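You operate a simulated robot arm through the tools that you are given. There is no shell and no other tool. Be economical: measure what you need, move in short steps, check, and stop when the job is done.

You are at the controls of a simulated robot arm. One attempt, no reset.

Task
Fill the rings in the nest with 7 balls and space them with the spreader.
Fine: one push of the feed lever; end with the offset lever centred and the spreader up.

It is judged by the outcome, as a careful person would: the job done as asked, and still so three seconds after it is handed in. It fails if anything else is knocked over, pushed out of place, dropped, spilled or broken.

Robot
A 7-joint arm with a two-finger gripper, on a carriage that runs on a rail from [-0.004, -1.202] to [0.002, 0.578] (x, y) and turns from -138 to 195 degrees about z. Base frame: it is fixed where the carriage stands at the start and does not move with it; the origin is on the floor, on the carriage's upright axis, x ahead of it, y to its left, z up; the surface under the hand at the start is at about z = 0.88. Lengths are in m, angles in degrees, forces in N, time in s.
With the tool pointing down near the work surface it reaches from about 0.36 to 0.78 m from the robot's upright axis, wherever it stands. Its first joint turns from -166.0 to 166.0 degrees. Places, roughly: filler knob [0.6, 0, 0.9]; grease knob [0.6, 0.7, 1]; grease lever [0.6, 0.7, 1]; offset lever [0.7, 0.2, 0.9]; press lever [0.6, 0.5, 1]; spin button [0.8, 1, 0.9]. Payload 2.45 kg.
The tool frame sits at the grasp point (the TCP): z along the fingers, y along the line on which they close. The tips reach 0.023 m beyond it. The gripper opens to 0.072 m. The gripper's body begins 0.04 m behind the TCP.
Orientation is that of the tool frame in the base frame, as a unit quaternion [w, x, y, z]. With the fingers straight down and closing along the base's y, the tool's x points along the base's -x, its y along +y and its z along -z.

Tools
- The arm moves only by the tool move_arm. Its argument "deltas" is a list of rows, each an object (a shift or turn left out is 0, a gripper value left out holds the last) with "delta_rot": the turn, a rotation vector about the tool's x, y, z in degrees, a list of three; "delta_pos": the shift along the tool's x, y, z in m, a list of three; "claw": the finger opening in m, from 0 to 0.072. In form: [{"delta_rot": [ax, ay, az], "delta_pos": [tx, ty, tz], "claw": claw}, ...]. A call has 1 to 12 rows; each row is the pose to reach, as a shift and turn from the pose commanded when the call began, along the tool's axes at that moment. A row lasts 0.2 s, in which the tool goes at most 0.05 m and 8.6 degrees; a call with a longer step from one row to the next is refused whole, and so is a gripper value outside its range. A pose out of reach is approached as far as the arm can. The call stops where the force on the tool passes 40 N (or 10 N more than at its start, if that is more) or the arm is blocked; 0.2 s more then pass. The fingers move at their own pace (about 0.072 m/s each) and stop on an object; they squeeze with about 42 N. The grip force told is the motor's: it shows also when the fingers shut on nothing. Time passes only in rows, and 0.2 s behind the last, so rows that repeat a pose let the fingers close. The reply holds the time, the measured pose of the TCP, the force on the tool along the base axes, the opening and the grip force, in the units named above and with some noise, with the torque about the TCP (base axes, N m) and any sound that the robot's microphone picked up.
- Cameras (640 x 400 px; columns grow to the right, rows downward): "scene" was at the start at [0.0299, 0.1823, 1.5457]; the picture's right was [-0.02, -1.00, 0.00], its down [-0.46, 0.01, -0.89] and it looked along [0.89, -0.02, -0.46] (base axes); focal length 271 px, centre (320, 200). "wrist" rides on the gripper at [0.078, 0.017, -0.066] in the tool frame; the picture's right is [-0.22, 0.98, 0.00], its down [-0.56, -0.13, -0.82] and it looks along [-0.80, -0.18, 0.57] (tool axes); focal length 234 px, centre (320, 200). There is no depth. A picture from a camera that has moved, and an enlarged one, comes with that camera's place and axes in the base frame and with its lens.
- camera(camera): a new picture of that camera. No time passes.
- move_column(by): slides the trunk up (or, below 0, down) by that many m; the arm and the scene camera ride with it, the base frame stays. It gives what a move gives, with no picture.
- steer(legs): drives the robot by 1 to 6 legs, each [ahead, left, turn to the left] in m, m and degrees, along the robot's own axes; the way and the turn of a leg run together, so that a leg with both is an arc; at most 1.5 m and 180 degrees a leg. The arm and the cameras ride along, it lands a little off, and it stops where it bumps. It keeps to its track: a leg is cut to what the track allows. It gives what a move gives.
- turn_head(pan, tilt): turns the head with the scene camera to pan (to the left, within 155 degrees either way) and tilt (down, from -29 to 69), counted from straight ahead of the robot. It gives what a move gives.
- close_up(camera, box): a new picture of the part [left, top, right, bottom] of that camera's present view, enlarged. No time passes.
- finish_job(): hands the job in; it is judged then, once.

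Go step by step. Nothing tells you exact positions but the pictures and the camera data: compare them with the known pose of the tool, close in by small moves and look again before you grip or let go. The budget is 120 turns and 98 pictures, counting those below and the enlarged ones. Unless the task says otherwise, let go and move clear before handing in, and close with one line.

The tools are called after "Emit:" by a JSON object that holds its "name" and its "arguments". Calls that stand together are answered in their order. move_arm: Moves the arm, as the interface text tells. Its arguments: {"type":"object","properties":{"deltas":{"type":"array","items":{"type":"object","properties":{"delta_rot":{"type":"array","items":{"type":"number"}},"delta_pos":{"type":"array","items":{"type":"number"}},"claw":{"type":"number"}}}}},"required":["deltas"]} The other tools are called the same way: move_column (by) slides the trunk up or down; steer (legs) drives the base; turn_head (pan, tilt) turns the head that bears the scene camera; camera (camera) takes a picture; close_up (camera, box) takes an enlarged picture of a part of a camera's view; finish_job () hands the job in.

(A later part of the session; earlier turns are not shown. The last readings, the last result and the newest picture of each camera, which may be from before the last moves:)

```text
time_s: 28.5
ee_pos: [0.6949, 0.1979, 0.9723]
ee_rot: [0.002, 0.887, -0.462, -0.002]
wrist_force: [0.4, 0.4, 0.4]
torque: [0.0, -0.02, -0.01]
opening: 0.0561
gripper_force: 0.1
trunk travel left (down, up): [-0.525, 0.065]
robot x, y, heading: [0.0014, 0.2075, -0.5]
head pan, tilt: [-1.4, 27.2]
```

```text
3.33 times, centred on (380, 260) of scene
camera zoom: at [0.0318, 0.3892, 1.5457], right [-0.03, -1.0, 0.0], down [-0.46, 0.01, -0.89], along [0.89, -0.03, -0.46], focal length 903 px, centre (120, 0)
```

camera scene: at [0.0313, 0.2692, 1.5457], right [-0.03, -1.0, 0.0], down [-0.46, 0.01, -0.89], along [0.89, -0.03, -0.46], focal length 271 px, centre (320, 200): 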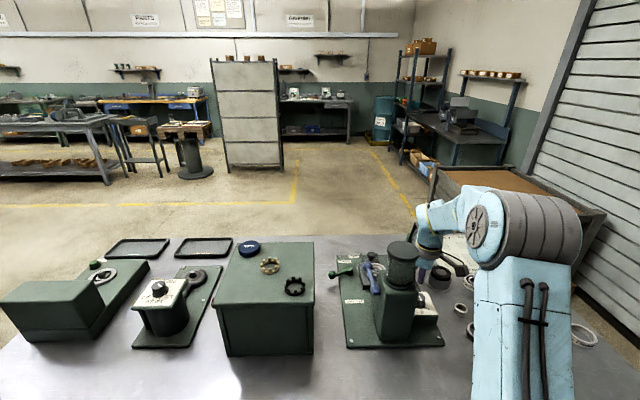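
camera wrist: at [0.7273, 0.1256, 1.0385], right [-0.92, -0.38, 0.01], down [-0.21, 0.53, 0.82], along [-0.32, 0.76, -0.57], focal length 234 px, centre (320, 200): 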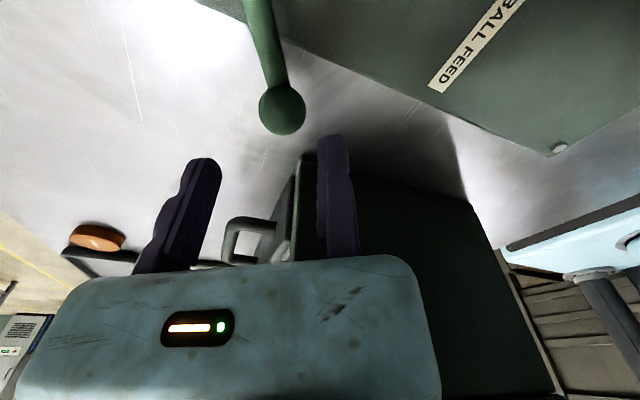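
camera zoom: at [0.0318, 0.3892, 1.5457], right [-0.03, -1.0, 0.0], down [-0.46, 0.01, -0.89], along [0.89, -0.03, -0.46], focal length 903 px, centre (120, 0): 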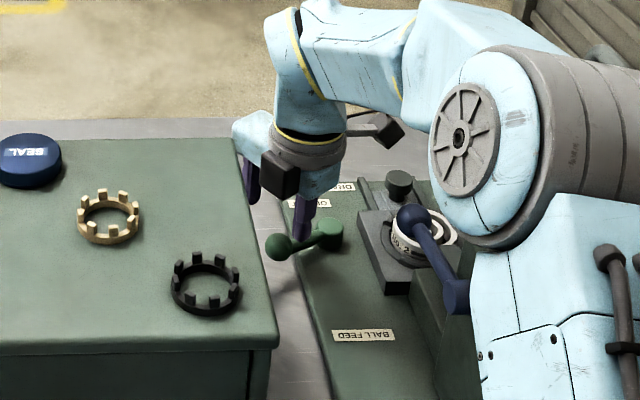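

Emit:
{"name": "move_arm", "arguments": {"deltas": [{"delta_pos": [0, 0.001, 0.02]}, {"delta_pos": [0, 0.001, 0.04]}, {"delta_pos": [0, 0.001, 0.055]}]}}

Emit:
{"name": "camera", "arguments": {"camera": "wrist"}}

```text
time_s: 29.3
ee_pos: [0.6955, 0.1982, 0.9185]
ee_rot: [0.002, 0.887, -0.462, -0.003]
wrist_force: [1.1, -0.3, -0.1]
torque: [-0.01, 0.0, 0.01]
opening: 0.056
gripper_force: 0.1
trunk travel left (down, up): [-0.525, 0.065]
robot x, y, heading: [-0.0004, 0.2067, -0.3]
head pan, tilt: [-1.4, 27.2]
```

```text
58 pictures are left
camera wrist: at [0.7269, 0.1251, 0.9843], right [-0.92, -0.38, 0.01], down [-0.21, 0.53, 0.82], along [-0.32, 0.76, -0.57], focal length 234 px, centre (320, 200)
```

wrist: 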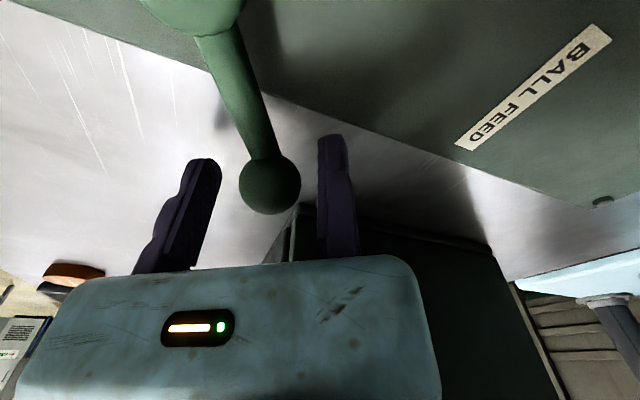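

The ball is between the fingers. I push it gently away from the robot and watch the force.

Emit:
{"name": "move_arm", "arguments": {"deltas": [{"delta_pos": [0, -0.008, 0]}, {"delta_pos": [0, -0.014, 0]}, {"delta_pos": [0, -0.02, 0]}, {"delta_pos": [0, -0.026, 0]}]}}

Emit:
{"name": "camera", "arguments": {"camera": "wrist"}}

```text
time_s: 30.3
ee_pos: [0.7167, 0.2135, 0.9196]
ee_rot: [0.001, 0.887, -0.461, -0.001]
wrist_force: [-0.1, -0.3, 0.6]
torque: [-0.02, 0.02, -0.02]
opening: 0.0557
gripper_force: 0.1
trunk travel left (down, up): [-0.525, 0.065]
robot x, y, heading: [-0.0004, 0.2075, -0.3]
head pan, tilt: [-1.4, 27.2]
```

```text
57 pictures are left
camera wrist: at [0.7471, 0.1398, 0.9845], right [-0.92, -0.38, 0.01], down [-0.21, 0.53, 0.82], along [-0.32, 0.76, -0.57], focal length 234 px, centre (320, 200)
```

wrist: 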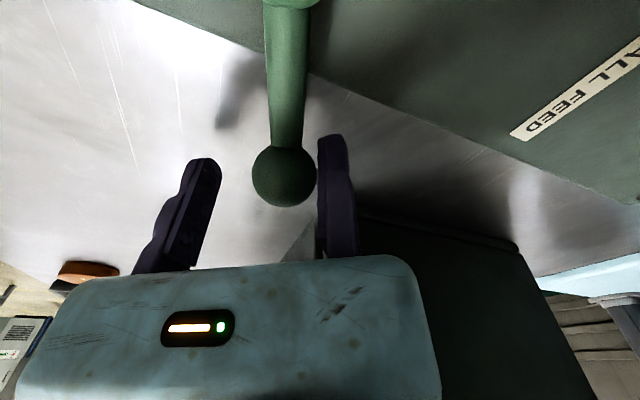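

Emit:
{"name": "move_arm", "arguments": {"deltas": [{"delta_pos": [0.004, -0.006, 0]}, {"delta_pos": [0.0085, -0.0121, 0]}, {"delta_pos": [0.0115, -0.018, 0]}, {"delta_pos": [0.0142, -0.0241, 0]}]}}

Emit:
{"name": "camera", "arguments": {"camera": "wrist"}}

Emit:
{"name": "close_up", "arguments": {"camera": "scene", "box": [360, 230, 440, 290]}}

```text
time_s: 31.3
ee_pos: [0.7451, 0.215, 0.9185]
ee_rot: [0.002, 0.887, -0.462, -0.002]
wrist_force: [0.0, 0.2, 0.4]
torque: [0.0, 0.0, 0.02]
opening: 0.0558
gripper_force: 0.0
trunk travel left (down, up): [-0.525, 0.065]
robot x, y, heading: [-0.0012, 0.213, -0.8]
head pan, tilt: [-1.4, 27.2]
```

```text
56 pictures are left
camera wrist: at [0.7753, 0.1414, 0.9833], right [-0.92, -0.38, 0.01], down [-0.21, 0.53, 0.82], along [-0.32, 0.76, -0.57], focal length 234 px, centre (320, 200)
```

wrist: 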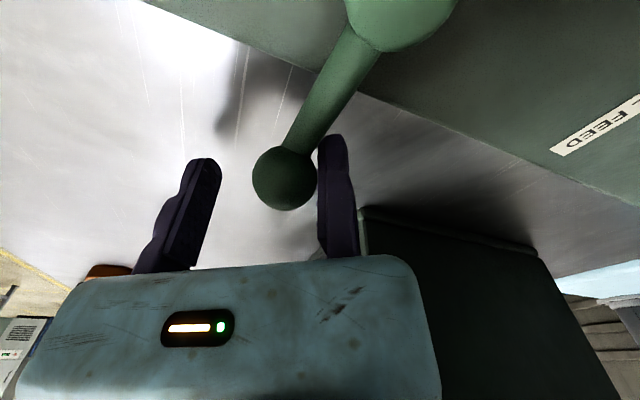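

```text
6.67 times, centred on (400, 260) of scene
camera zoom: at [0.0319, 0.3891, 1.5457], right [-0.03, -1.0, 0.0], down [-0.46, 0.01, -0.89], along [0.89, -0.03, -0.46], focal length 1807 px, centre (-213, -200)
```

zoom: 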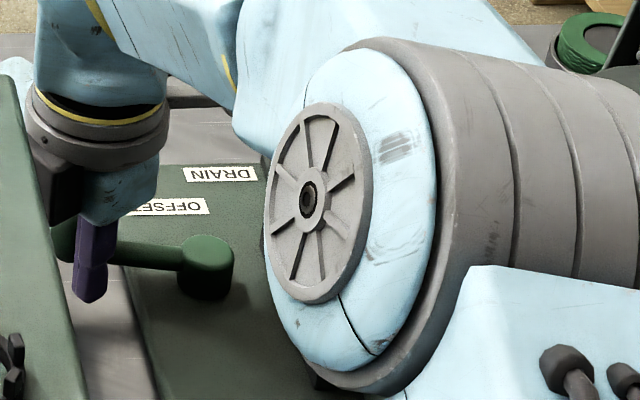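

The lever swings freely, now about 30° round. I leave it and go up to look at what the rings did.

Emit:
{"name": "move_arm", "arguments": {"deltas": [{"delta_pos": [0, 0.003, -0.045]}, {"delta_pos": [0, 0.003, -0.09]}, {"delta_pos": [0, 0.003, -0.135]}, {"delta_pos": [0, 0.003, -0.18], "delta_rot": [0, 0, 8.4]}, {"delta_pos": [0, 0.005, -0.225], "delta_rot": [0, 0, 16.8]}, {"delta_pos": [-0.005, 0.01, -0.27], "delta_rot": [0, 0, 25.2]}, {"delta_pos": [-0.015, 0.03, -0.3], "delta_rot": [0, 0, 33.6]}, {"delta_pos": [-0.03, 0.055, -0.32], "delta_rot": [0, 0, 42]}, {"delta_pos": [-0.045, 0.08, -0.32], "delta_rot": [0, 0, 50.4]}, {"delta_pos": [-0.06, 0.105, -0.32], "delta_rot": [0, 0, 58.8]}, {"delta_pos": [-0.072, 0.13, -0.32], "delta_rot": [0, 0, 67.2]}, {"delta_pos": [-0.0836, 0.1455, -0.32], "delta_rot": [0, 0, 75.6]}]}}

Emit:
{"name": "move_arm", "arguments": {"deltas": [{"delta_rot": [0, 0, 8.4]}, {"delta_rot": [0, 0, 16.8]}, {"delta_rot": [0, 0, 25.2]}, {"delta_rot": [0, 0, 33.6]}, {"delta_rot": [0, 0, 42]}, {"delta_rot": [0, 0, 50.4]}, {"delta_rot": [0, 0, 58.8]}, {"delta_rot": [0, 0, 67.2]}, {"delta_rot": [0, 0, 74.4]}]}}

Emit:
{"name": "camera", "arguments": {"camera": "wrist"}}

```text
time_s: 33.9
ee_pos: [0.5783, 0.1992, 1.2402]
ee_rot: [-0.002, -0.417, 0.909, 0.001]
wrist_force: [-0.2, -0.4, 0.4]
torque: [-0.03, 0.0, 0.02]
opening: 0.0559
gripper_force: 0.0
out of reach, approached as far as the arm can: row 5, 6, 7
trunk travel left (down, up): [-0.525, 0.065]
robot x, y, heading: [-0.0014, 0.2076, -0.5]
head pan, tilt: [-1.4, 27.2]
```

```text
time_s: 35.9
ee_pos: [0.578, 0.2006, 1.2401]
ee_rot: [-0.003, 0.217, 0.976, -0.001]
wrist_force: [0.7, -0.2, -0.1]
torque: [-0.03, 0.01, 0.0]
opening: 0.0561
gripper_force: 0.1
trunk travel left (down, up): [-0.525, 0.065]
robot x, y, heading: [-0.0008, 0.2044, -0.4]
head pan, tilt: [-1.4, 27.2]
```

```text
54 pictures are left
camera wrist: at [0.5163, 0.2487, 1.3059], right [0.61, 0.79, 0.0], down [0.46, -0.35, 0.82], along [0.65, -0.5, -0.58], focal length 234 px, centre (320, 200)
```

wrist: 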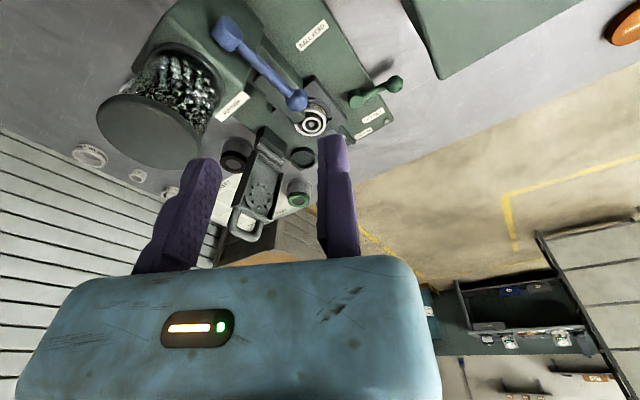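

Emit:
{"name": "close_up", "arguments": {"camera": "wrist", "box": [280, 60, 410, 145]}}

```text
4.71 times, centred on (345, 102) of wrist
camera zoom: at [0.5163, 0.2487, 1.3059], right [0.61, 0.79, 0.0], down [0.46, -0.35, 0.82], along [0.65, -0.5, -0.58], focal length 1102 px, centre (202, 659)
```

zoom: 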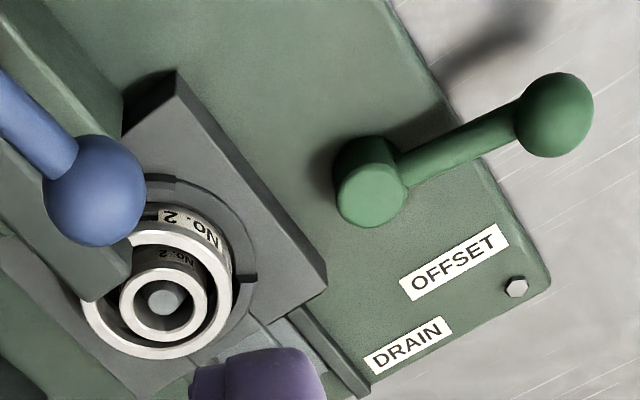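

With the lever at 90° the inner ring has moved away from the chute, so this is the right direction. I'll check with closed fingers whether the lever goes farther.

Emit:
{"name": "move_arm", "arguments": {"deltas": [{"delta_pos": [-0.012, 0.007, 0], "delta_rot": [0, 0, -8], "claw": 0}, {"delta_pos": [-0.025, 0.015, 0], "delta_rot": [0, 0, -16]}, {"delta_pos": [-0.038, 0.023, 0], "delta_rot": [0, 0, -24]}, {"delta_pos": [-0.051, 0.031, 0.02], "delta_rot": [0, 0, -32]}, {"delta_pos": [-0.064, 0.039, 0.04], "delta_rot": [0, 0, -40]}, {"delta_pos": [-0.08, 0.047, 0.06], "delta_rot": [0, 0, -48]}, {"delta_pos": [-0.095, 0.057, 0.08], "delta_rot": [0, 0, -56]}, {"delta_pos": [-0.108, 0.065, 0.1], "delta_rot": [0, 0, -64]}, {"delta_pos": [-0.115, 0.0697, 0.12], "delta_rot": [0, 0, -70]}]}}

Emit:
{"name": "camera", "arguments": {"camera": "wrist"}}

Emit:
{"name": "close_up", "arguments": {"camera": "scene", "box": [300, 200, 460, 320]}}

```text
time_s: 37.9
ee_pos: [0.7139, 0.2138, 1.1187]
ee_rot: [-0.003, -0.383, 0.924, 0.001]
wrist_force: [0.6, -0.5, -0.4]
torque: [-0.05, 0.0, 0.01]
opening: 0.0
gripper_force: 28.3
trunk travel left (down, up): [-0.525, 0.065]
robot x, y, heading: [-0.0033, 0.2048, -0.4]
head pan, tilt: [-1.4, 27.2]
```

```text
52 pictures are left
camera wrist: at [0.6463, 0.1716, 1.1845], right [-0.54, 0.84, 0.0], down [0.49, 0.31, 0.82], along [0.69, 0.44, -0.58], focal length 234 px, centre (320, 200)
```

wrist: 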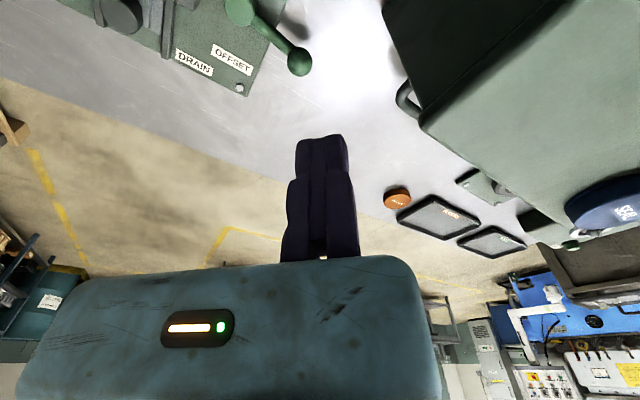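

```text
3.33 times, centred on (380, 260) of scene
camera zoom: at [0.032, 0.3891, 1.5457], right [-0.03, -1.0, 0.0], down [-0.46, 0.01, -0.89], along [0.89, -0.03, -0.46], focal length 903 px, centre (120, 0)
```

zoom: 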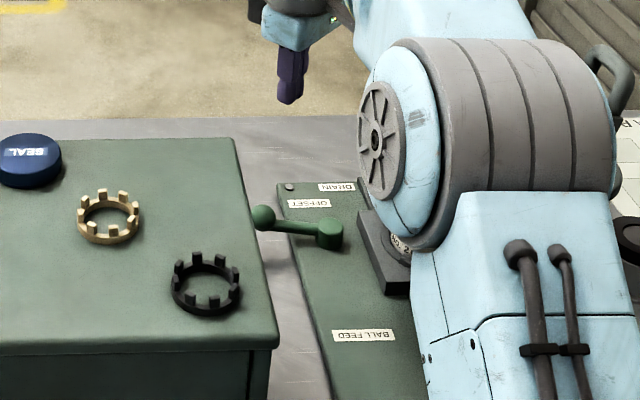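

Emit:
{"name": "move_arm", "arguments": {"deltas": [{"delta_pos": [0, 0, 0.045]}, {"delta_pos": [0, 0, 0.09]}, {"delta_pos": [0, 0, 0.135]}, {"delta_pos": [0, 0, 0.17]}, {"delta_pos": [0, 0, 0.193]}]}}

Emit:
{"name": "camera", "arguments": {"camera": "wrist"}}

```text
time_s: 39.1
ee_pos: [0.712, 0.2155, 0.9258]
ee_rot: [-0.003, -0.382, 0.924, 0.0]
wrist_force: [-0.8, -0.4, 0.3]
torque: [-0.08, -0.01, -0.04]
opening: 0.0001
gripper_force: 28.2
trunk travel left (down, up): [-0.525, 0.065]
robot x, y, heading: [0.003, 0.2048, -0.5]
head pan, tilt: [-1.4, 27.2]
```

```text
50 pictures are left
camera wrist: at [0.6453, 0.1729, 0.9906], right [-0.54, 0.84, 0.0], down [0.49, 0.31, 0.82], along [0.69, 0.44, -0.58], focal length 234 px, centre (320, 200)
```

wrist: 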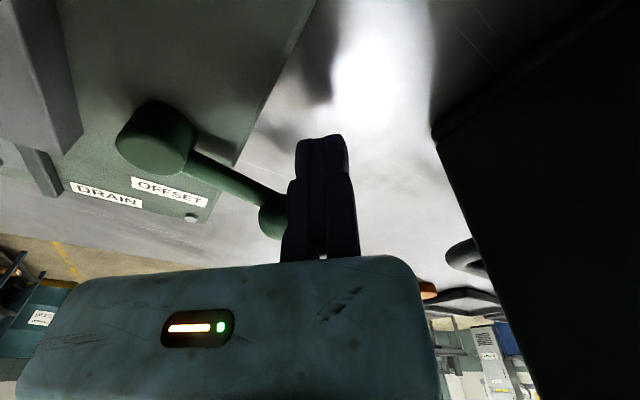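

Emit:
{"name": "move_arm", "arguments": {"deltas": [{"delta_pos": [-0.0106, -0.0106, 0]}, {"delta_pos": [-0.0155, -0.0155, 0]}, {"delta_pos": [-0.019, -0.019, 0]}, {"delta_pos": [-0.0225, -0.0225, 0]}, {"delta_pos": [-0.026, -0.026, 0]}, {"delta_pos": [-0.0297, -0.0297, 0]}]}}

Emit:
{"name": "camera", "arguments": {"camera": "wrist"}}

```text
time_s: 40.5
ee_pos: [0.7532, 0.2133, 0.9248]
ee_rot: [-0.003, -0.382, 0.924, 0.0]
wrist_force: [-0.5, -0.7, -0.1]
torque: [0.01, -0.01, 0.0]
opening: 0.0001
gripper_force: 28.4
trunk travel left (down, up): [-0.525, 0.065]
robot x, y, heading: [0.0011, 0.2074, -0.4]
head pan, tilt: [-1.4, 27.2]
```

```text
49 pictures are left
camera wrist: at [0.6861, 0.172, 0.9916], right [-0.54, 0.84, 0.0], down [0.49, 0.31, 0.82], along [0.69, 0.44, -0.58], focal length 234 px, centre (320, 200)
```

wrist: 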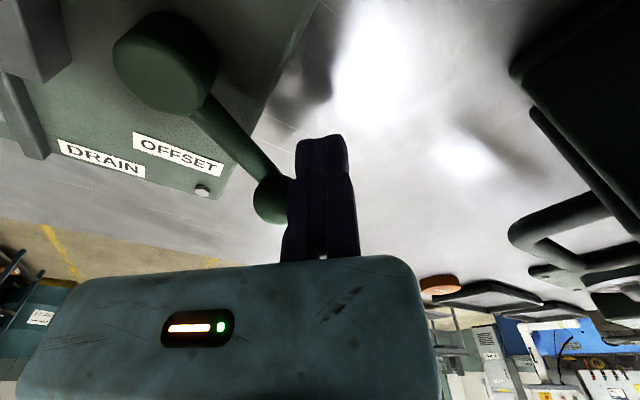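

Emit:
{"name": "move_arm", "arguments": {"deltas": [{"delta_pos": [-0.0042, -0.0042, 0]}, {"delta_pos": [-0.0085, -0.0085, 0]}, {"delta_pos": [-0.0127, -0.0127, 0]}, {"delta_pos": [-0.017, -0.018, 0]}, {"delta_pos": [-0.019, -0.023, 0]}]}}

Emit:
{"name": "camera", "arguments": {"camera": "wrist"}}

```text
time_s: 41.2
ee_pos: [0.7623, 0.215, 0.9255]
ee_rot: [-0.008, -0.379, 0.925, 0.005]
wrist_force: [-27.7, 1.3, 10.4]
torque: [0.02, 0.02, -0.05]
opening: 0.0001
gripper_force: 28.3
trunk travel left (down, up): [-0.525, 0.065]
robot x, y, heading: [0.0006, 0.2061, -0.4]
head pan, tilt: [-1.4, 27.2]
stopped in row 3: the force on the tool passed its limit at 46 N (the readings are from after the stop); the commanded pose is now the measured one
```

```text
48 pictures are left
camera wrist: at [0.6967, 0.1725, 0.9923], right [-0.53, 0.85, 0.01], down [0.5, 0.3, 0.81], along [0.68, 0.44, -0.59], focal length 234 px, centre (320, 200)
```

wrist: 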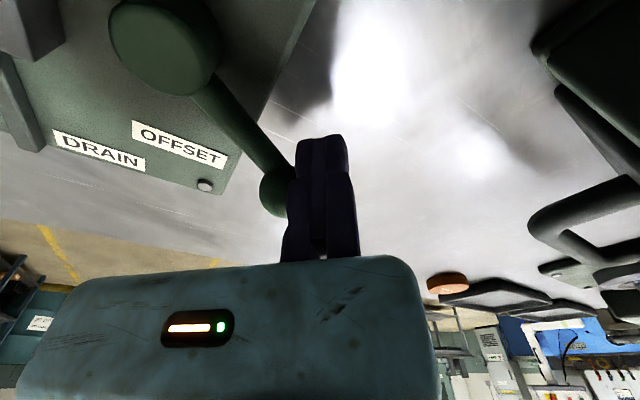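

The lever reached its stop at full offset. I back off, lift, and go over to the feed lever ball at about (0.640, 0.115, 1.013).

Emit:
{"name": "move_arm", "arguments": {"deltas": [{"delta_pos": [0.014, 0.014, 0]}, {"delta_pos": [0.014, 0.014, -0.045]}, {"delta_pos": [0.014, 0.014, -0.09]}, {"delta_pos": [0.014, 0.014, -0.135]}, {"delta_pos": [0.014, 0.014, -0.18]}, {"delta_pos": [0.05, 0.014, -0.205]}, {"delta_pos": [0.09, 0.014, -0.225]}, {"delta_pos": [0.125, 0.014, -0.23]}, {"delta_pos": [0.152, 0.0134, -0.23]}]}}

Emit:
{"name": "move_arm", "arguments": {"deltas": [{"delta_rot": [0, 0, 8]}, {"delta_rot": [0, 0, 16]}, {"delta_rot": [0, 0, 24]}, {"delta_rot": [0, 0, 32]}, {"delta_rot": [0, 0, 40]}, {"delta_rot": [0, 0, 48]}, {"delta_rot": [0, 0, 56]}, {"delta_rot": [0, 0, 64]}, {"delta_rot": [0, 0, 72]}, {"delta_rot": [0, 0, 80]}, {"delta_rot": [0, 0, 88]}, {"delta_rot": [0, 0, 95]}]}}

Emit:
{"name": "camera", "arguments": {"camera": "wrist"}}

Emit:
{"name": "camera", "arguments": {"camera": "scene"}}

```text
time_s: 43.2
ee_pos: [0.6529, 0.1175, 1.1542]
ee_rot: [-0.007, -0.38, 0.925, 0.004]
wrist_force: [0.7, -0.1, -0.1]
torque: [0.0, 0.0, -0.01]
opening: 0.0001
gripper_force: 29.3
trunk travel left (down, up): [-0.525, 0.065]
robot x, y, heading: [-0.0015, 0.2078, -0.4]
head pan, tilt: [-1.4, 27.2]
```

```text
time_s: 45.8
ee_pos: [0.6527, 0.1168, 1.1556]
ee_rot: [-0.01, 0.426, 0.905, -0.004]
wrist_force: [-0.1, -0.7, 0.1]
torque: [0.0, 0.03, -0.01]
opening: 0.0
gripper_force: 28.6
trunk travel left (down, up): [-0.525, 0.065]
robot x, y, heading: [0.002, 0.2083, -0.5]
head pan, tilt: [-1.4, 27.2]
```

```text
47 pictures are left
camera wrist: at [0.6177, 0.1882, 1.222], right [0.89, 0.45, -0.02], down [0.28, -0.51, 0.81], along [0.36, -0.73, -0.58], focal length 234 px, centre (320, 200)
```

wrist: 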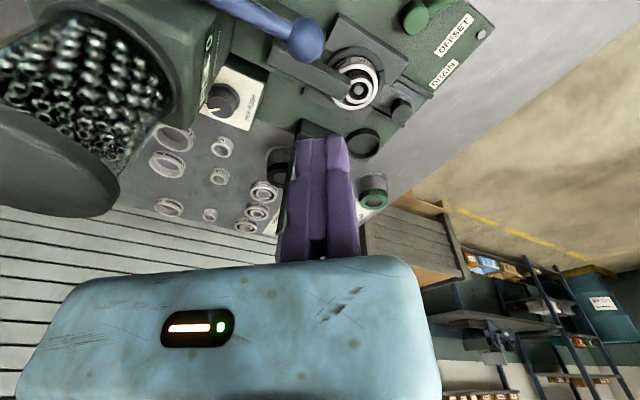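

```text
46 pictures are left
camera scene: at [0.0319, 0.3891, 1.5457], right [-0.03, -1.0, 0.0], down [-0.46, 0.01, -0.89], along [0.89, -0.03, -0.46], focal length 271 px, centre (320, 200)
```

scene: 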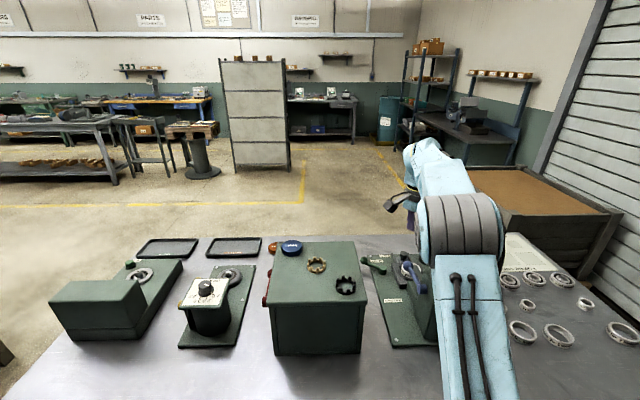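

Emit:
{"name": "close_up", "arguments": {"camera": "wrist", "box": [240, 0, 480, 160]}}

```text
2.50 times, centred on (360, 80) of wrist
camera zoom: at [0.6177, 0.1882, 1.222], right [0.89, 0.45, -0.02], down [0.28, -0.51, 0.81], along [0.36, -0.73, -0.58], focal length 585 px, centre (220, 500)
```

zoom: 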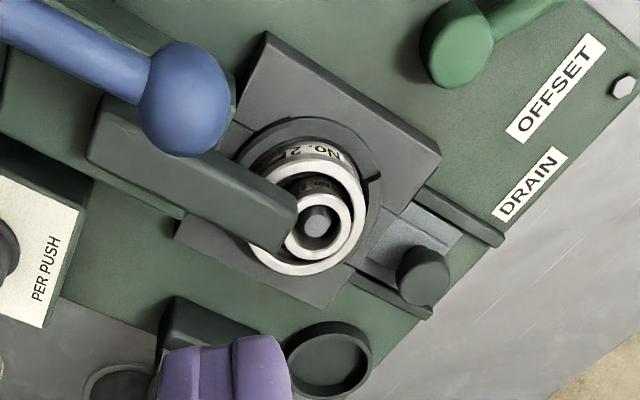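

The inner ring is now clearly set over, leaving a crescent at the chute. I line up over the feed ball and press down slowly.

Emit:
{"name": "move_arm", "arguments": {"deltas": [{"delta_pos": [0.0023, -0.0059, 0.03]}, {"delta_pos": [0.0023, -0.0059, 0.06]}, {"delta_pos": [0.0023, -0.0059, 0.085]}, {"delta_pos": [0.0023, -0.0059, 0.095]}]}}

Emit:
{"name": "camera", "arguments": {"camera": "wrist"}}

Emit:
{"name": "close_up", "arguments": {"camera": "scene", "box": [370, 200, 470, 280]}}

```text
time_s: 46.8
ee_pos: [0.646, 0.1168, 1.0612]
ee_rot: [-0.008, 0.425, 0.905, -0.003]
wrist_force: [-0.5, -0.4, 0.5]
torque: [-0.01, -0.04, 0.02]
opening: 0.0001
gripper_force: 28.1
trunk travel left (down, up): [-0.525, 0.065]
robot x, y, heading: [0.003, 0.2113, -0.5]
head pan, tilt: [-1.4, 27.2]
```

```text
44 pictures are left
camera wrist: at [0.6104, 0.1872, 1.1269], right [0.89, 0.46, -0.02], down [0.28, -0.51, 0.81], along [0.36, -0.73, -0.58], focal length 234 px, centre (320, 200)
```

wrist: 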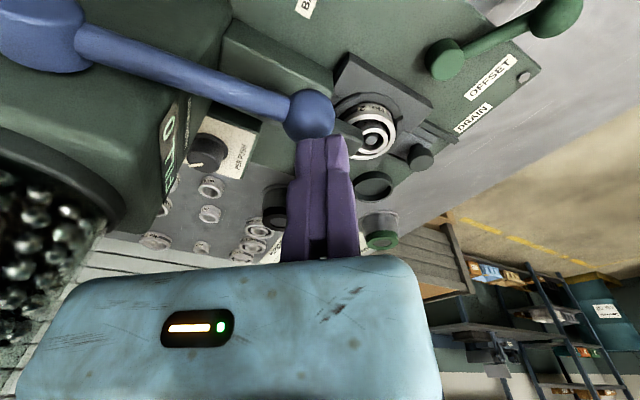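

```text
5.00 times, centred on (420, 240) of scene
camera zoom: at [0.032, 0.3891, 1.5457], right [-0.03, -1.0, 0.0], down [-0.46, 0.01, -0.89], along [0.89, -0.03, -0.46], focal length 1355 px, centre (-180, 0)
```

zoom: 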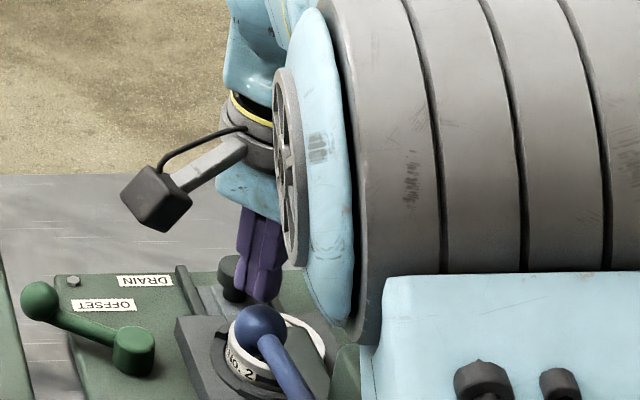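

Emit:
{"name": "move_arm", "arguments": {"deltas": [{"delta_pos": [0, -0.002, 0.012]}, {"delta_pos": [0, -0.002, 0.022]}, {"delta_pos": [0, -0.002, 0.032]}, {"delta_pos": [0, -0.002, 0.042]}]}}

Emit:
{"name": "camera", "arguments": {"camera": "wrist"}}

```text
time_s: 47.8
ee_pos: [0.6423, 0.1135, 1.0219]
ee_rot: [-0.005, 0.425, 0.905, -0.003]
wrist_force: [3.3, -0.3, 21.4]
torque: [-0.49, 1.42, 0.14]
opening: 0.0
gripper_force: 28.4
trunk travel left (down, up): [-0.525, 0.065]
robot x, y, heading: [-0.0003, 0.2085, -0.6]
head pan, tilt: [-1.4, 27.2]
```

```text
42 pictures are left
camera wrist: at [0.6068, 0.1846, 1.0885], right [0.89, 0.46, -0.01], down [0.27, -0.51, 0.82], along [0.37, -0.73, -0.58], focal length 234 px, centre (320, 200)
```

wrist: 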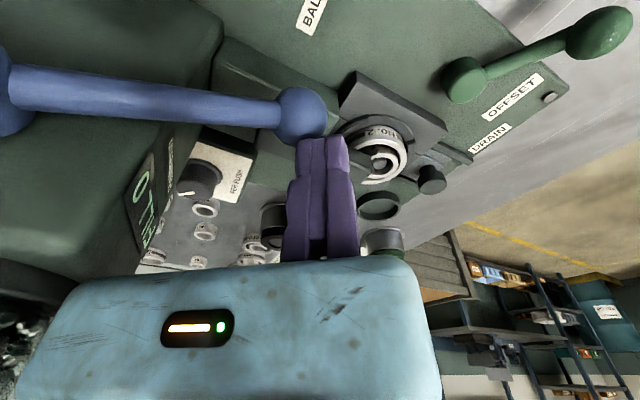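

The torque shows the gripper body is touching the tower/hopper edge, not only the ball. I ease up a few millimetres and turn the hand 30° so the body clears it, staying on the ball.

Emit:
{"name": "move_arm", "arguments": {"deltas": [{"delta_pos": [0, 0, -0.004]}, {"delta_pos": [0, 0, -0.004], "delta_rot": [0, 0, -7.5]}, {"delta_pos": [0, 0, -0.004], "delta_rot": [0, 0, -15]}, {"delta_pos": [0, 0, -0.004], "delta_rot": [0, 0, -22.5]}, {"delta_pos": [0, 0, -0.004], "delta_rot": [0, 0, -30]}]}}

Emit:
{"name": "camera", "arguments": {"camera": "wrist"}}

Emit:
{"name": "close_up", "arguments": {"camera": "scene", "box": [370, 200, 470, 280]}}

```text
time_s: 49.0
ee_pos: [0.6415, 0.1154, 1.0224]
ee_rot: [-0.009, 0.176, 0.984, -0.001]
wrist_force: [0.2, 1.1, 2.4]
torque: [0.01, 0.04, -0.01]
opening: 0.0001
gripper_force: 28.3
trunk travel left (down, up): [-0.525, 0.065]
robot x, y, heading: [-0.0007, 0.2105, -0.4]
head pan, tilt: [-1.4, 27.2]
```

```text
41 pictures are left
camera wrist: at [0.5763, 0.1575, 1.0894], right [0.54, 0.84, -0.01], down [0.5, -0.31, 0.81], along [0.68, -0.44, -0.59], focal length 234 px, centre (320, 200)
```

wrist: 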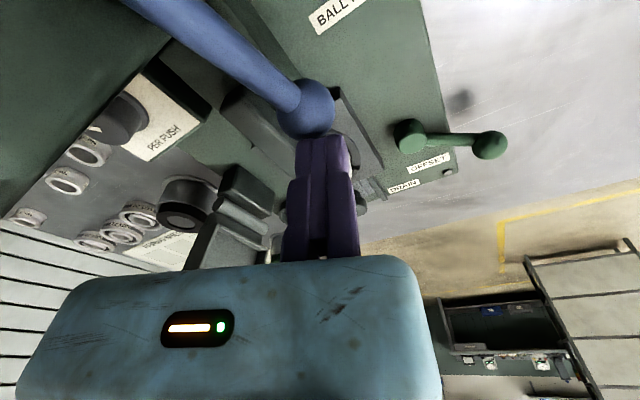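

```text
5.00 times, centred on (420, 240) of scene
camera zoom: at [0.0318, 0.3892, 1.5457], right [-0.03, -1.0, 0.0], down [-0.46, 0.01, -0.89], along [0.89, -0.03, -0.46], focal length 1355 px, centre (-180, 0)
```

zoom: 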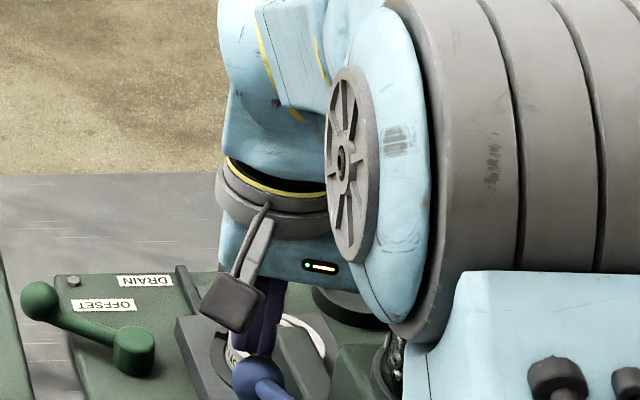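

The contact is now only on the light lever, already partly down. I keep pressing.

Emit:
{"name": "move_arm", "arguments": {"deltas": [{"delta_pos": [0, 0, 0.01]}, {"delta_pos": [0, 0, 0.02]}, {"delta_pos": [0, 0, 0.03]}, {"delta_pos": [0, 0, 0.04]}]}}

Emit:
{"name": "camera", "arguments": {"camera": "wrist"}}

```text
time_s: 49.7
ee_pos: [0.6453, 0.1143, 1.0047]
ee_rot: [0.001, 0.176, 0.984, -0.002]
wrist_force: [8.0, -2.3, 6.2]
torque: [-0.03, -0.13, 0.01]
opening: 0.0
gripper_force: 28.2
trunk travel left (down, up): [-0.525, 0.065]
robot x, y, heading: [0.0014, 0.2089, -0.6]
head pan, tilt: [-1.4, 27.2]
stopped in row 3: the force on the tool passed its limit at 47 N (the readings are from after the stop); the commanded pose is now the measured one
```

```text
39 pictures are left
camera wrist: at [0.5786, 0.1567, 1.0703], right [0.54, 0.84, 0.0], down [0.48, -0.31, 0.82], along [0.69, -0.44, -0.57], focal length 234 px, centre (320, 200)
```

wrist: 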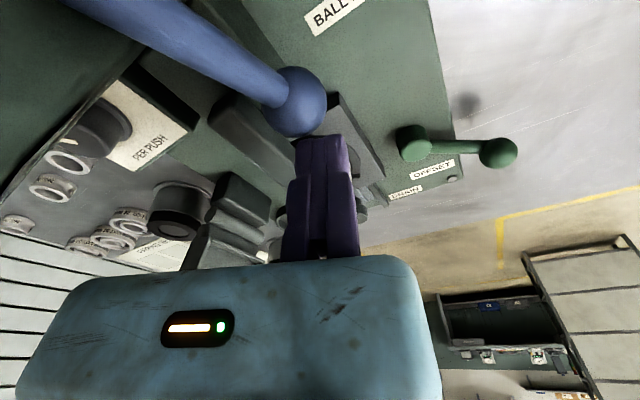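

The finger has slid toward the ball's far side near the bottom of the stroke. I lift off and check the lever and whether balls were delivered.

Emit:
{"name": "move_arm", "arguments": {"deltas": [{"delta_pos": [0, 0, -0.03]}, {"delta_pos": [0, 0, -0.07]}, {"delta_pos": [0, 0, -0.11]}, {"delta_pos": [0, 0, -0.15]}, {"delta_pos": [0, 0, -0.17]}]}}

Emit:
{"name": "camera", "arguments": {"camera": "wrist"}}

```text
time_s: 50.9
ee_pos: [0.6453, 0.1135, 1.1753]
ee_rot: [0.0, 0.175, 0.985, -0.002]
wrist_force: [-0.2, -0.2, 0.5]
torque: [0.02, 0.0, 0.01]
opening: 0.0001
gripper_force: 28.5
trunk travel left (down, up): [-0.525, 0.065]
robot x, y, heading: [0.0017, 0.2057, -0.7]
head pan, tilt: [-1.4, 27.2]
```

```text
38 pictures are left
camera wrist: at [0.5777, 0.1578, 1.2406], right [0.54, 0.84, 0.0], down [0.49, -0.31, 0.82], along [0.69, -0.44, -0.57], focal length 234 px, centre (320, 200)
```

wrist: 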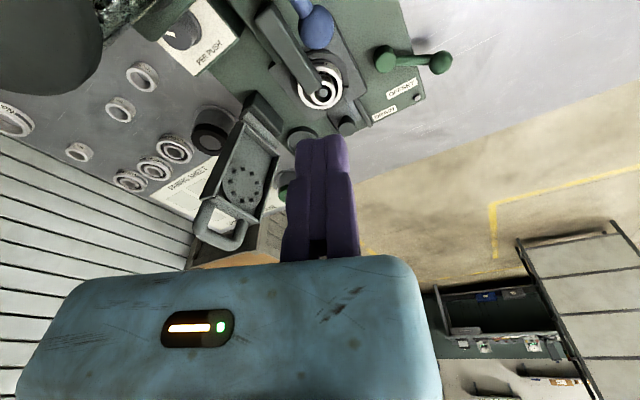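

Emit:
{"name": "close_up", "arguments": {"camera": "wrist", "box": [230, 0, 410, 130]}}

```text
3.08 times, centred on (320, 65) of wrist
camera zoom: at [0.5777, 0.1578, 1.2406], right [0.54, 0.84, 0.0], down [0.49, -0.31, 0.82], along [0.69, -0.44, -0.57], focal length 720 px, centre (320, 615)
```

zoom: 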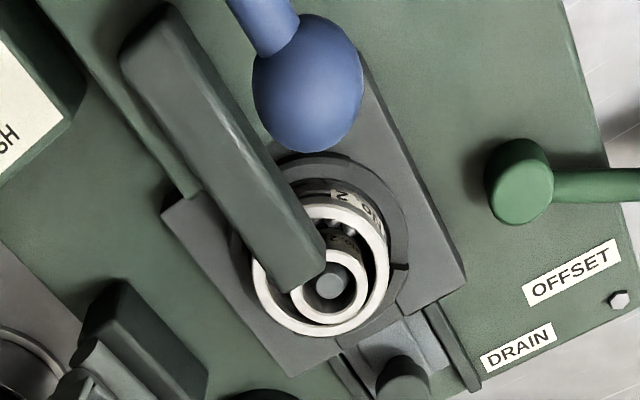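

Emit:
{"name": "close_up", "arguments": {"camera": "wrist", "box": [295, 45, 355, 115]}}

```text
5.71 times, centred on (325, 80) of wrist
camera zoom: at [0.5777, 0.1578, 1.2406], right [0.54, 0.84, 0.0], down [0.49, -0.31, 0.82], along [0.69, -0.44, -0.57], focal length 1338 px, centre (291, 886)
```

zoom: 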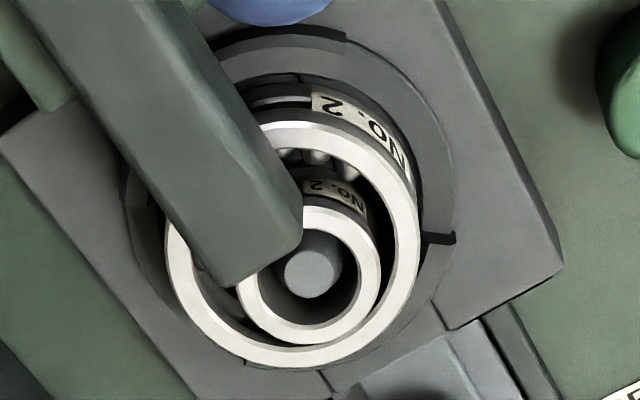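

Bright balls are visible between the rings, and the feed lever has sprung back up, so the one push is done. Now I go back to the offset lever to bring it home.

Emit:
{"name": "move_arm", "arguments": {"deltas": [{"delta_pos": [-0.002, 0.01, 0], "delta_rot": [0, 0, -8]}, {"delta_pos": [-0.004, 0.02, 0], "delta_rot": [0, 0, -16]}, {"delta_pos": [-0.006, 0.03, 0], "delta_rot": [0, 0, -24]}, {"delta_pos": [-0.009, 0.04, 0.005], "delta_rot": [0, 0, -32]}, {"delta_pos": [-0.011, 0.05, 0.01], "delta_rot": [0, 0, -40]}, {"delta_pos": [-0.014, 0.065, 0.015], "delta_rot": [0, 0, -48]}, {"delta_pos": [-0.017, 0.08, 0.02], "delta_rot": [0, 0, -56]}, {"delta_pos": [-0.02, 0.09, 0.03], "delta_rot": [0, 0, -64]}, {"delta_pos": [-0.0217, 0.1008, 0.035], "delta_rot": [0, 0, -72]}, {"delta_pos": [-0.0217, 0.1008, 0.035], "delta_rot": [0, 0, -80]}]}}

Emit:
{"name": "move_arm", "arguments": {"deltas": [{"delta_rot": [0, 0, -8.3], "claw": 0.056}, {"delta_rot": [0, 0, -16.6]}, {"delta_rot": [0, 0, -25]}, {"delta_rot": [0, 0, -33.3]}, {"delta_rot": [0, 0, -41.6]}, {"delta_rot": [0, 0, -50]}]}}

Emit:
{"name": "camera", "arguments": {"camera": "wrist"}}

```text
time_s: 53.1
ee_pos: [0.7012, 0.202, 1.1383]
ee_rot: [-0.002, -0.5, 0.866, 0.0]
wrist_force: [0.4, 0.1, -0.5]
torque: [0.0, -0.03, 0.02]
opening: 0.0
gripper_force: 28.7
trunk travel left (down, up): [-0.525, 0.065]
robot x, y, heading: [-0.0014, 0.2065, -0.3]
head pan, tilt: [-1.4, 27.2]
```

```text
time_s: 54.5
ee_pos: [0.7005, 0.2021, 1.1387]
ee_rot: [0.002, 0.819, -0.574, 0.0]
wrist_force: [0.1, 0.0, 0.3]
torque: [-0.01, -0.02, 0.0]
opening: 0.0561
gripper_force: 0.0
trunk travel left (down, up): [-0.525, 0.065]
robot x, y, heading: [0.0006, 0.2075, -0.3]
head pan, tilt: [-1.4, 27.2]
```

```text
35 pictures are left
camera wrist: at [0.7109, 0.1231, 1.2041], right [-0.99, -0.13, 0.0], down [-0.07, 0.57, 0.82], along [-0.11, 0.81, -0.58], focal length 234 px, centre (320, 200)
```

wrist: 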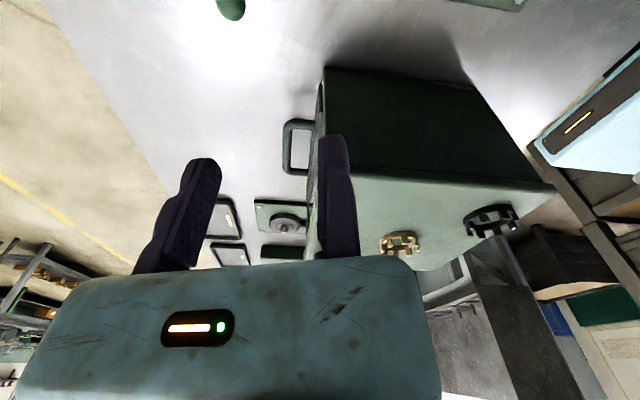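

Emit:
{"name": "move_arm", "arguments": {"deltas": [{"delta_pos": [0.004, -0.02, 0.04]}, {"delta_pos": [0.009, -0.04, 0.08]}, {"delta_pos": [0.0155, -0.0624, 0.11]}, {"delta_pos": [0.0155, -0.0624, 0.15]}, {"delta_pos": [0.0155, -0.0624, 0.17]}]}}

Emit:
{"name": "camera", "arguments": {"camera": "wrist"}}

```text
time_s: 55.7
ee_pos: [0.7642, 0.2074, 0.9698]
ee_rot: [0.002, 0.818, -0.575, 0.0]
wrist_force: [-0.5, -0.6, 1.1]
torque: [-0.01, -0.01, -0.02]
opening: 0.0562
gripper_force: 0.0
trunk travel left (down, up): [-0.525, 0.065]
robot x, y, heading: [-0.003, 0.2053, -0.8]
head pan, tilt: [-1.4, 27.2]
```

```text
34 pictures are left
camera wrist: at [0.7742, 0.1292, 1.0355], right [-0.99, -0.13, 0.0], down [-0.07, 0.57, 0.82], along [-0.11, 0.81, -0.58], focal length 234 px, centre (320, 200)
```

wrist: 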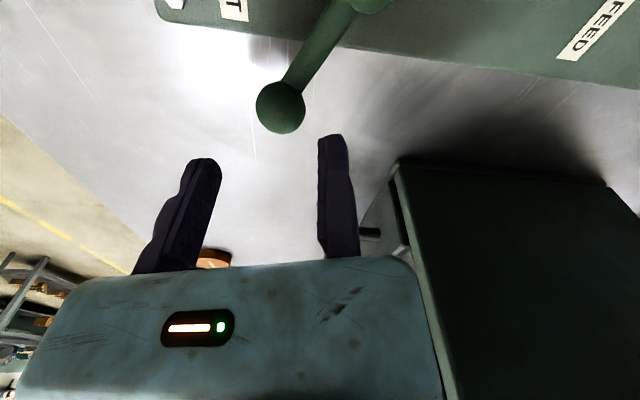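

Emit:
{"name": "move_arm", "arguments": {"deltas": [{"delta_pos": [0.002, 0, 0.025]}, {"delta_pos": [0.002, 0, 0.05]}, {"delta_pos": [0.002, 0, 0.052], "claw": 0.04}, {"delta_pos": [0.002, 0, 0.052], "claw": 0.03}, {"delta_pos": [0.002, 0, 0.052], "claw": 0.02}, {"delta_pos": [0.002, 0, 0.052], "claw": 0.02}]}}

Emit:
{"name": "camera", "arguments": {"camera": "wrist"}}

```text
time_s: 57.1
ee_pos: [0.765, 0.2076, 0.9165]
ee_rot: [0.002, 0.818, -0.575, -0.002]
wrist_force: [-6.4, 11.5, 0.3]
torque: [-0.26, 0.49, -0.52]
opening: 0.0288
gripper_force: 45.1
trunk travel left (down, up): [-0.525, 0.065]
robot x, y, heading: [0.0007, 0.2076, -0.1]
head pan, tilt: [-1.4, 27.2]
```

```text
33 pictures are left
camera wrist: at [0.7747, 0.1296, 0.9821], right [-0.99, -0.13, 0.01], down [-0.07, 0.57, 0.82], along [-0.11, 0.81, -0.57], focal length 234 px, centre (320, 200)
```

wrist: 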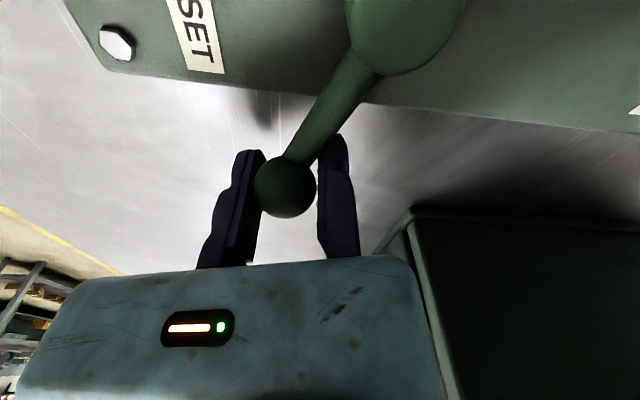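

The ball is gripped. I swing the lever back along its arc toward where it stood at the start.

Emit:
{"name": "move_arm", "arguments": {"deltas": [{"delta_pos": [-0.0055, 0.0055, 0]}, {"delta_pos": [-0.0103, 0.0115, 0]}, {"delta_pos": [-0.0148, 0.019, 0]}, {"delta_pos": [-0.0184, 0.0273, 0]}, {"delta_pos": [-0.0208, 0.036, 0]}, {"delta_pos": [-0.0223, 0.0446, 0]}, {"delta_pos": [-0.0224, 0.051, 0]}, {"delta_pos": [-0.0222, 0.0565, 0]}]}}

Emit:
{"name": "camera", "arguments": {"camera": "wrist"}}

```text
time_s: 58.9
ee_pos: [0.7047, 0.208, 0.9158]
ee_rot: [0.002, 0.818, -0.575, -0.001]
wrist_force: [4.9, 1.7, -2.0]
torque: [-0.21, -0.02, 0.37]
opening: 0.0271
gripper_force: 45.0
trunk travel left (down, up): [-0.525, 0.065]
robot x, y, heading: [0.0038, 0.203, -0.3]
head pan, tilt: [-1.4, 27.2]
```

```text
32 pictures are left
camera wrist: at [0.7144, 0.1288, 0.9824], right [-0.99, -0.13, 0.0], down [-0.07, 0.57, 0.82], along [-0.11, 0.81, -0.58], focal length 234 px, centre (320, 200)
```

wrist: 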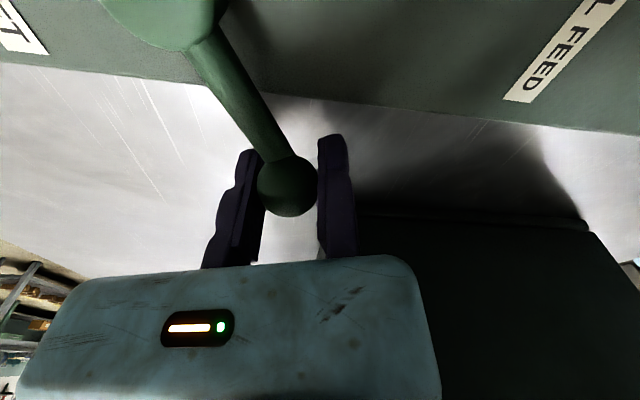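

Emit:
{"name": "move_arm", "arguments": {"deltas": [{"delta_pos": [0.0004, 0.003, 0]}, {"delta_pos": [0.0008, 0.005, 0]}]}}

```text
time_s: 59.5
ee_pos: [0.7017, 0.2055, 0.9159]
ee_rot: [0.002, 0.82, -0.573, 0.0]
wrist_force: [23.4, 7.1, -3.6]
torque: [0.35, 0.17, 0.21]
opening: 0.0273
gripper_force: 44.7
trunk travel left (down, up): [-0.525, 0.065]
robot x, y, heading: [0.0009, 0.2075, -0.4]
head pan, tilt: [-1.4, 27.2]
```

The lever has come back to its hard stop, where it started (centred). I release, lift clear, and turn the hand back toward neutral to look at the nest and spreader.

Emit:
{"name": "move_arm", "arguments": {"deltas": [{"claw": 0.056}, {"claw": 0.056}, {"delta_pos": [0, 0, -0.045]}, {"delta_pos": [0, 0, -0.09]}, {"delta_pos": [0, 0, -0.135]}, {"delta_pos": [0, 0, -0.18]}, {"delta_pos": [0.01, 0.03, -0.21]}, {"delta_pos": [0.02, 0.07, -0.22]}, {"delta_pos": [0.02, 0.1, -0.23], "delta_rot": [0, 0, 8]}, {"delta_pos": [0.02, 0.11, -0.25], "delta_rot": [0, 0, 16]}, {"delta_pos": [0.02, 0.12, -0.28], "delta_rot": [0, 0, 24]}, {"delta_pos": [0.02, 0.13, -0.31], "delta_rot": [0, 0, 32]}]}}

Emit:
{"name": "move_arm", "arguments": {"deltas": [{"delta_rot": [0, 0, 8.5]}, {"delta_rot": [0, 0, 17]}, {"delta_rot": [0, 0, 25.5]}, {"delta_rot": [0, 0, 34]}, {"delta_rot": [0, 0, 42.5]}, {"delta_rot": [0, 0, 51]}, {"delta_rot": [0, 0, 59.5]}, {"delta_rot": [0, 0, 68]}, {"delta_rot": [0, 0, 76.5]}, {"delta_rot": [0, 0, 85]}, {"delta_rot": [0, 0, 93.5]}, {"delta_rot": [0, 0, 102]}]}}

Emit:
{"name": "camera", "arguments": {"camera": "wrist"}}

Emit:
{"name": "camera", "arguments": {"camera": "scene"}}

```text
time_s: 62.1
ee_pos: [0.5837, 0.1431, 1.2275]
ee_rot: [-0.002, -0.628, 0.778, -0.001]
wrist_force: [0.6, 0.7, 0.8]
torque: [0.0, -0.02, 0.0]
opening: 0.0562
gripper_force: 0.1
trunk travel left (down, up): [-0.525, 0.065]
robot x, y, heading: [0.0034, 0.2085, -0.3]
head pan, tilt: [-1.4, 27.2]
```

```text
time_s: 64.7
ee_pos: [0.585, 0.1419, 1.226]
ee_rot: [-0.002, 0.211, 0.978, -0.002]
wrist_force: [0.1, 0.1, 0.4]
torque: [0.02, -0.03, -0.01]
opening: 0.0561
gripper_force: 0.0
trunk travel left (down, up): [-0.525, 0.065]
robot x, y, heading: [0.0009, 0.2069, -0.7]
head pan, tilt: [-1.4, 27.2]
```

```text
31 pictures are left
camera wrist: at [0.5216, 0.1905, 1.2922], right [0.6, 0.8, 0.0], down [0.46, -0.34, 0.82], along [0.65, -0.49, -0.57], focal length 234 px, centre (320, 200)
```

wrist: 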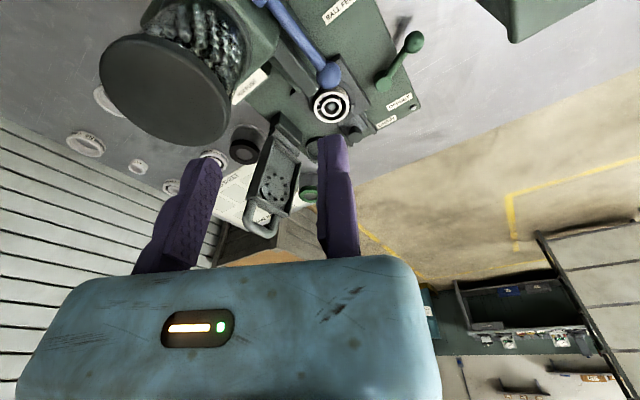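

```text
30 pictures are left
camera scene: at [0.0319, 0.3891, 1.5457], right [-0.03, -1.0, 0.0], down [-0.46, 0.01, -0.89], along [0.89, -0.03, -0.46], focal length 271 px, centre (320, 200)
```

scene: 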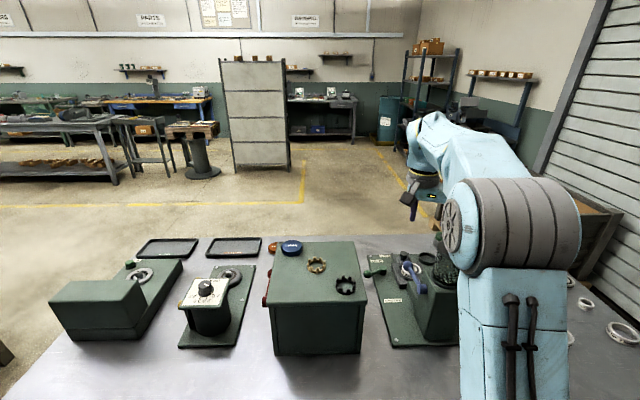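

Emit:
{"name": "close_up", "arguments": {"camera": "wrist", "box": [220, 70, 440, 250]}}

Emit:
{"name": "close_up", "arguments": {"camera": "wrist", "box": [290, 70, 370, 140]}}

```text
2.22 times, centred on (330, 160) of wrist
camera zoom: at [0.5216, 0.1905, 1.2922], right [0.6, 0.8, 0.0], down [0.46, -0.34, 0.82], along [0.65, -0.49, -0.57], focal length 520 px, centre (298, 289)
```

zoom: 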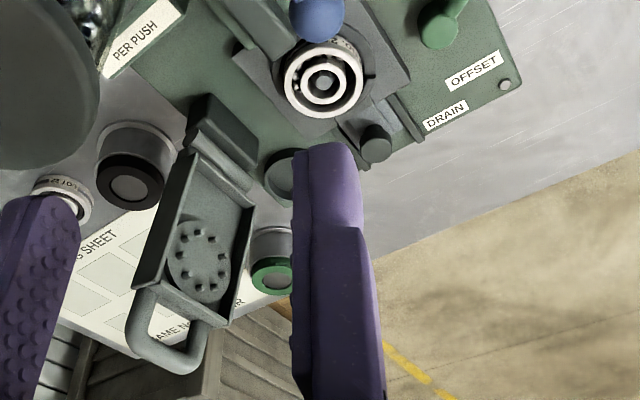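

```text
5.71 times, centred on (330, 105) of wrist
camera zoom: at [0.5216, 0.1905, 1.2922], right [0.6, 0.8, 0.0], down [0.46, -0.34, 0.82], along [0.65, -0.49, -0.57], focal length 1338 px, centre (263, 743)
```

zoom: 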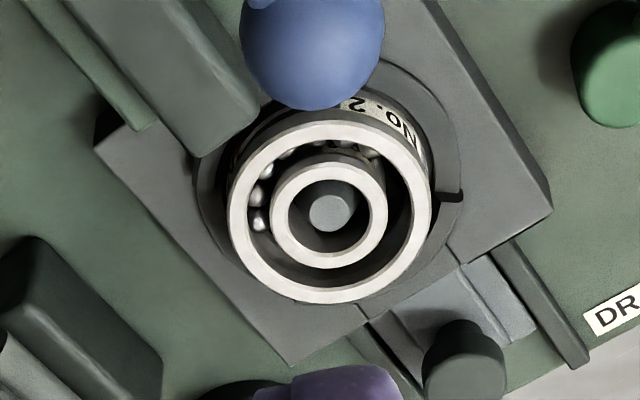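

The rings are concentric again with balls between them. The spreader handle bar is at about (0.724, -0.077, 1.123), hinged along x near y≈-0.05; I move the base right and raise the trunk for reach.

Emit:
{"name": "steer", "arguments": {"legs": [[0, -0.19, 0]]}}

Emit:
{"name": "move_column", "arguments": {"by": 0.06}}

Emit:
{"name": "move_arm", "arguments": {"deltas": [{"delta_rot": [0, 0, -8.2]}, {"delta_rot": [0, 0, -16.4]}, {"delta_rot": [0, 0, -24.4]}]}}

Emit:
{"name": "camera", "arguments": {"camera": "wrist"}}

Emit:
{"name": "camera", "arguments": {"camera": "scene"}}

```text
time_s: 66.3
ee_pos: [0.584, -0.05, 1.2269]
ee_rot: [-0.001, 0.209, 0.978, -0.001]
wrist_force: [0.2, -0.1, 0.1]
torque: [0.0, 0.01, 0.0]
opening: 0.0559
gripper_force: 0.0
trunk travel left (down, up): [-0.525, 0.065]
robot x, y, heading: [0.0013, 0.0144, -0.5]
head pan, tilt: [-1.4, 27.2]
```

```text
time_s: 67.3
ee_pos: [0.585, -0.0497, 1.2881]
ee_rot: [-0.001, 0.209, 0.978, -0.002]
wrist_force: [-0.6, 0.9, -0.4]
torque: [0.0, 0.03, -0.04]
opening: 0.0557
gripper_force: 0.1
trunk travel left (down, up): [-0.585, 0.005]
robot x, y, heading: [0.0019, 0.0111, -0.5]
head pan, tilt: [-1.4, 27.2]
```

```text
time_s: 68.1
ee_pos: [0.5834, -0.0488, 1.2872]
ee_rot: [-0.002, -0.005, 1.0, -0.002]
wrist_force: [0.4, -0.3, -1.0]
torque: [-0.01, 0.03, -0.01]
opening: 0.0559
gripper_force: 0.1
trunk travel left (down, up): [-0.585, 0.005]
robot x, y, heading: [0.0006, 0.0179, -0.3]
head pan, tilt: [-1.4, 27.2]
```

```text
27 pictures are left
camera wrist: at [0.5067, -0.0328, 1.3525], right [0.21, 0.98, 0.0], down [0.56, -0.12, 0.82], along [0.8, -0.17, -0.58], focal length 234 px, centre (320, 200)
```

wrist: 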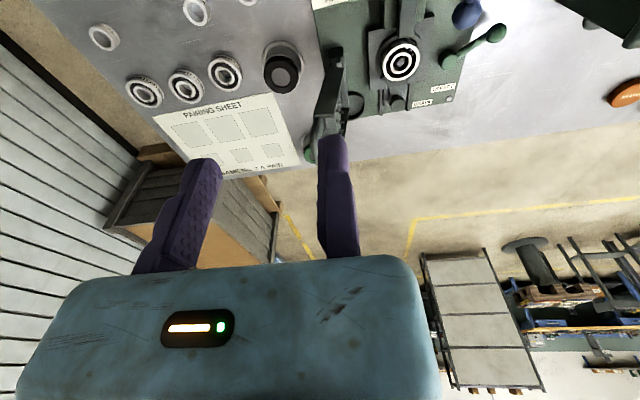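

```text
26 pictures are left
camera scene: at [0.0311, 0.196, 1.6057], right [-0.03, -1.0, 0.0], down [-0.46, 0.01, -0.89], along [0.89, -0.03, -0.46], focal length 271 px, centre (320, 200)
```

scene: 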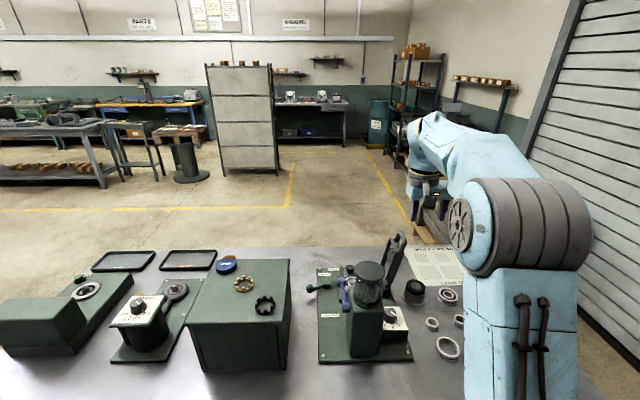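

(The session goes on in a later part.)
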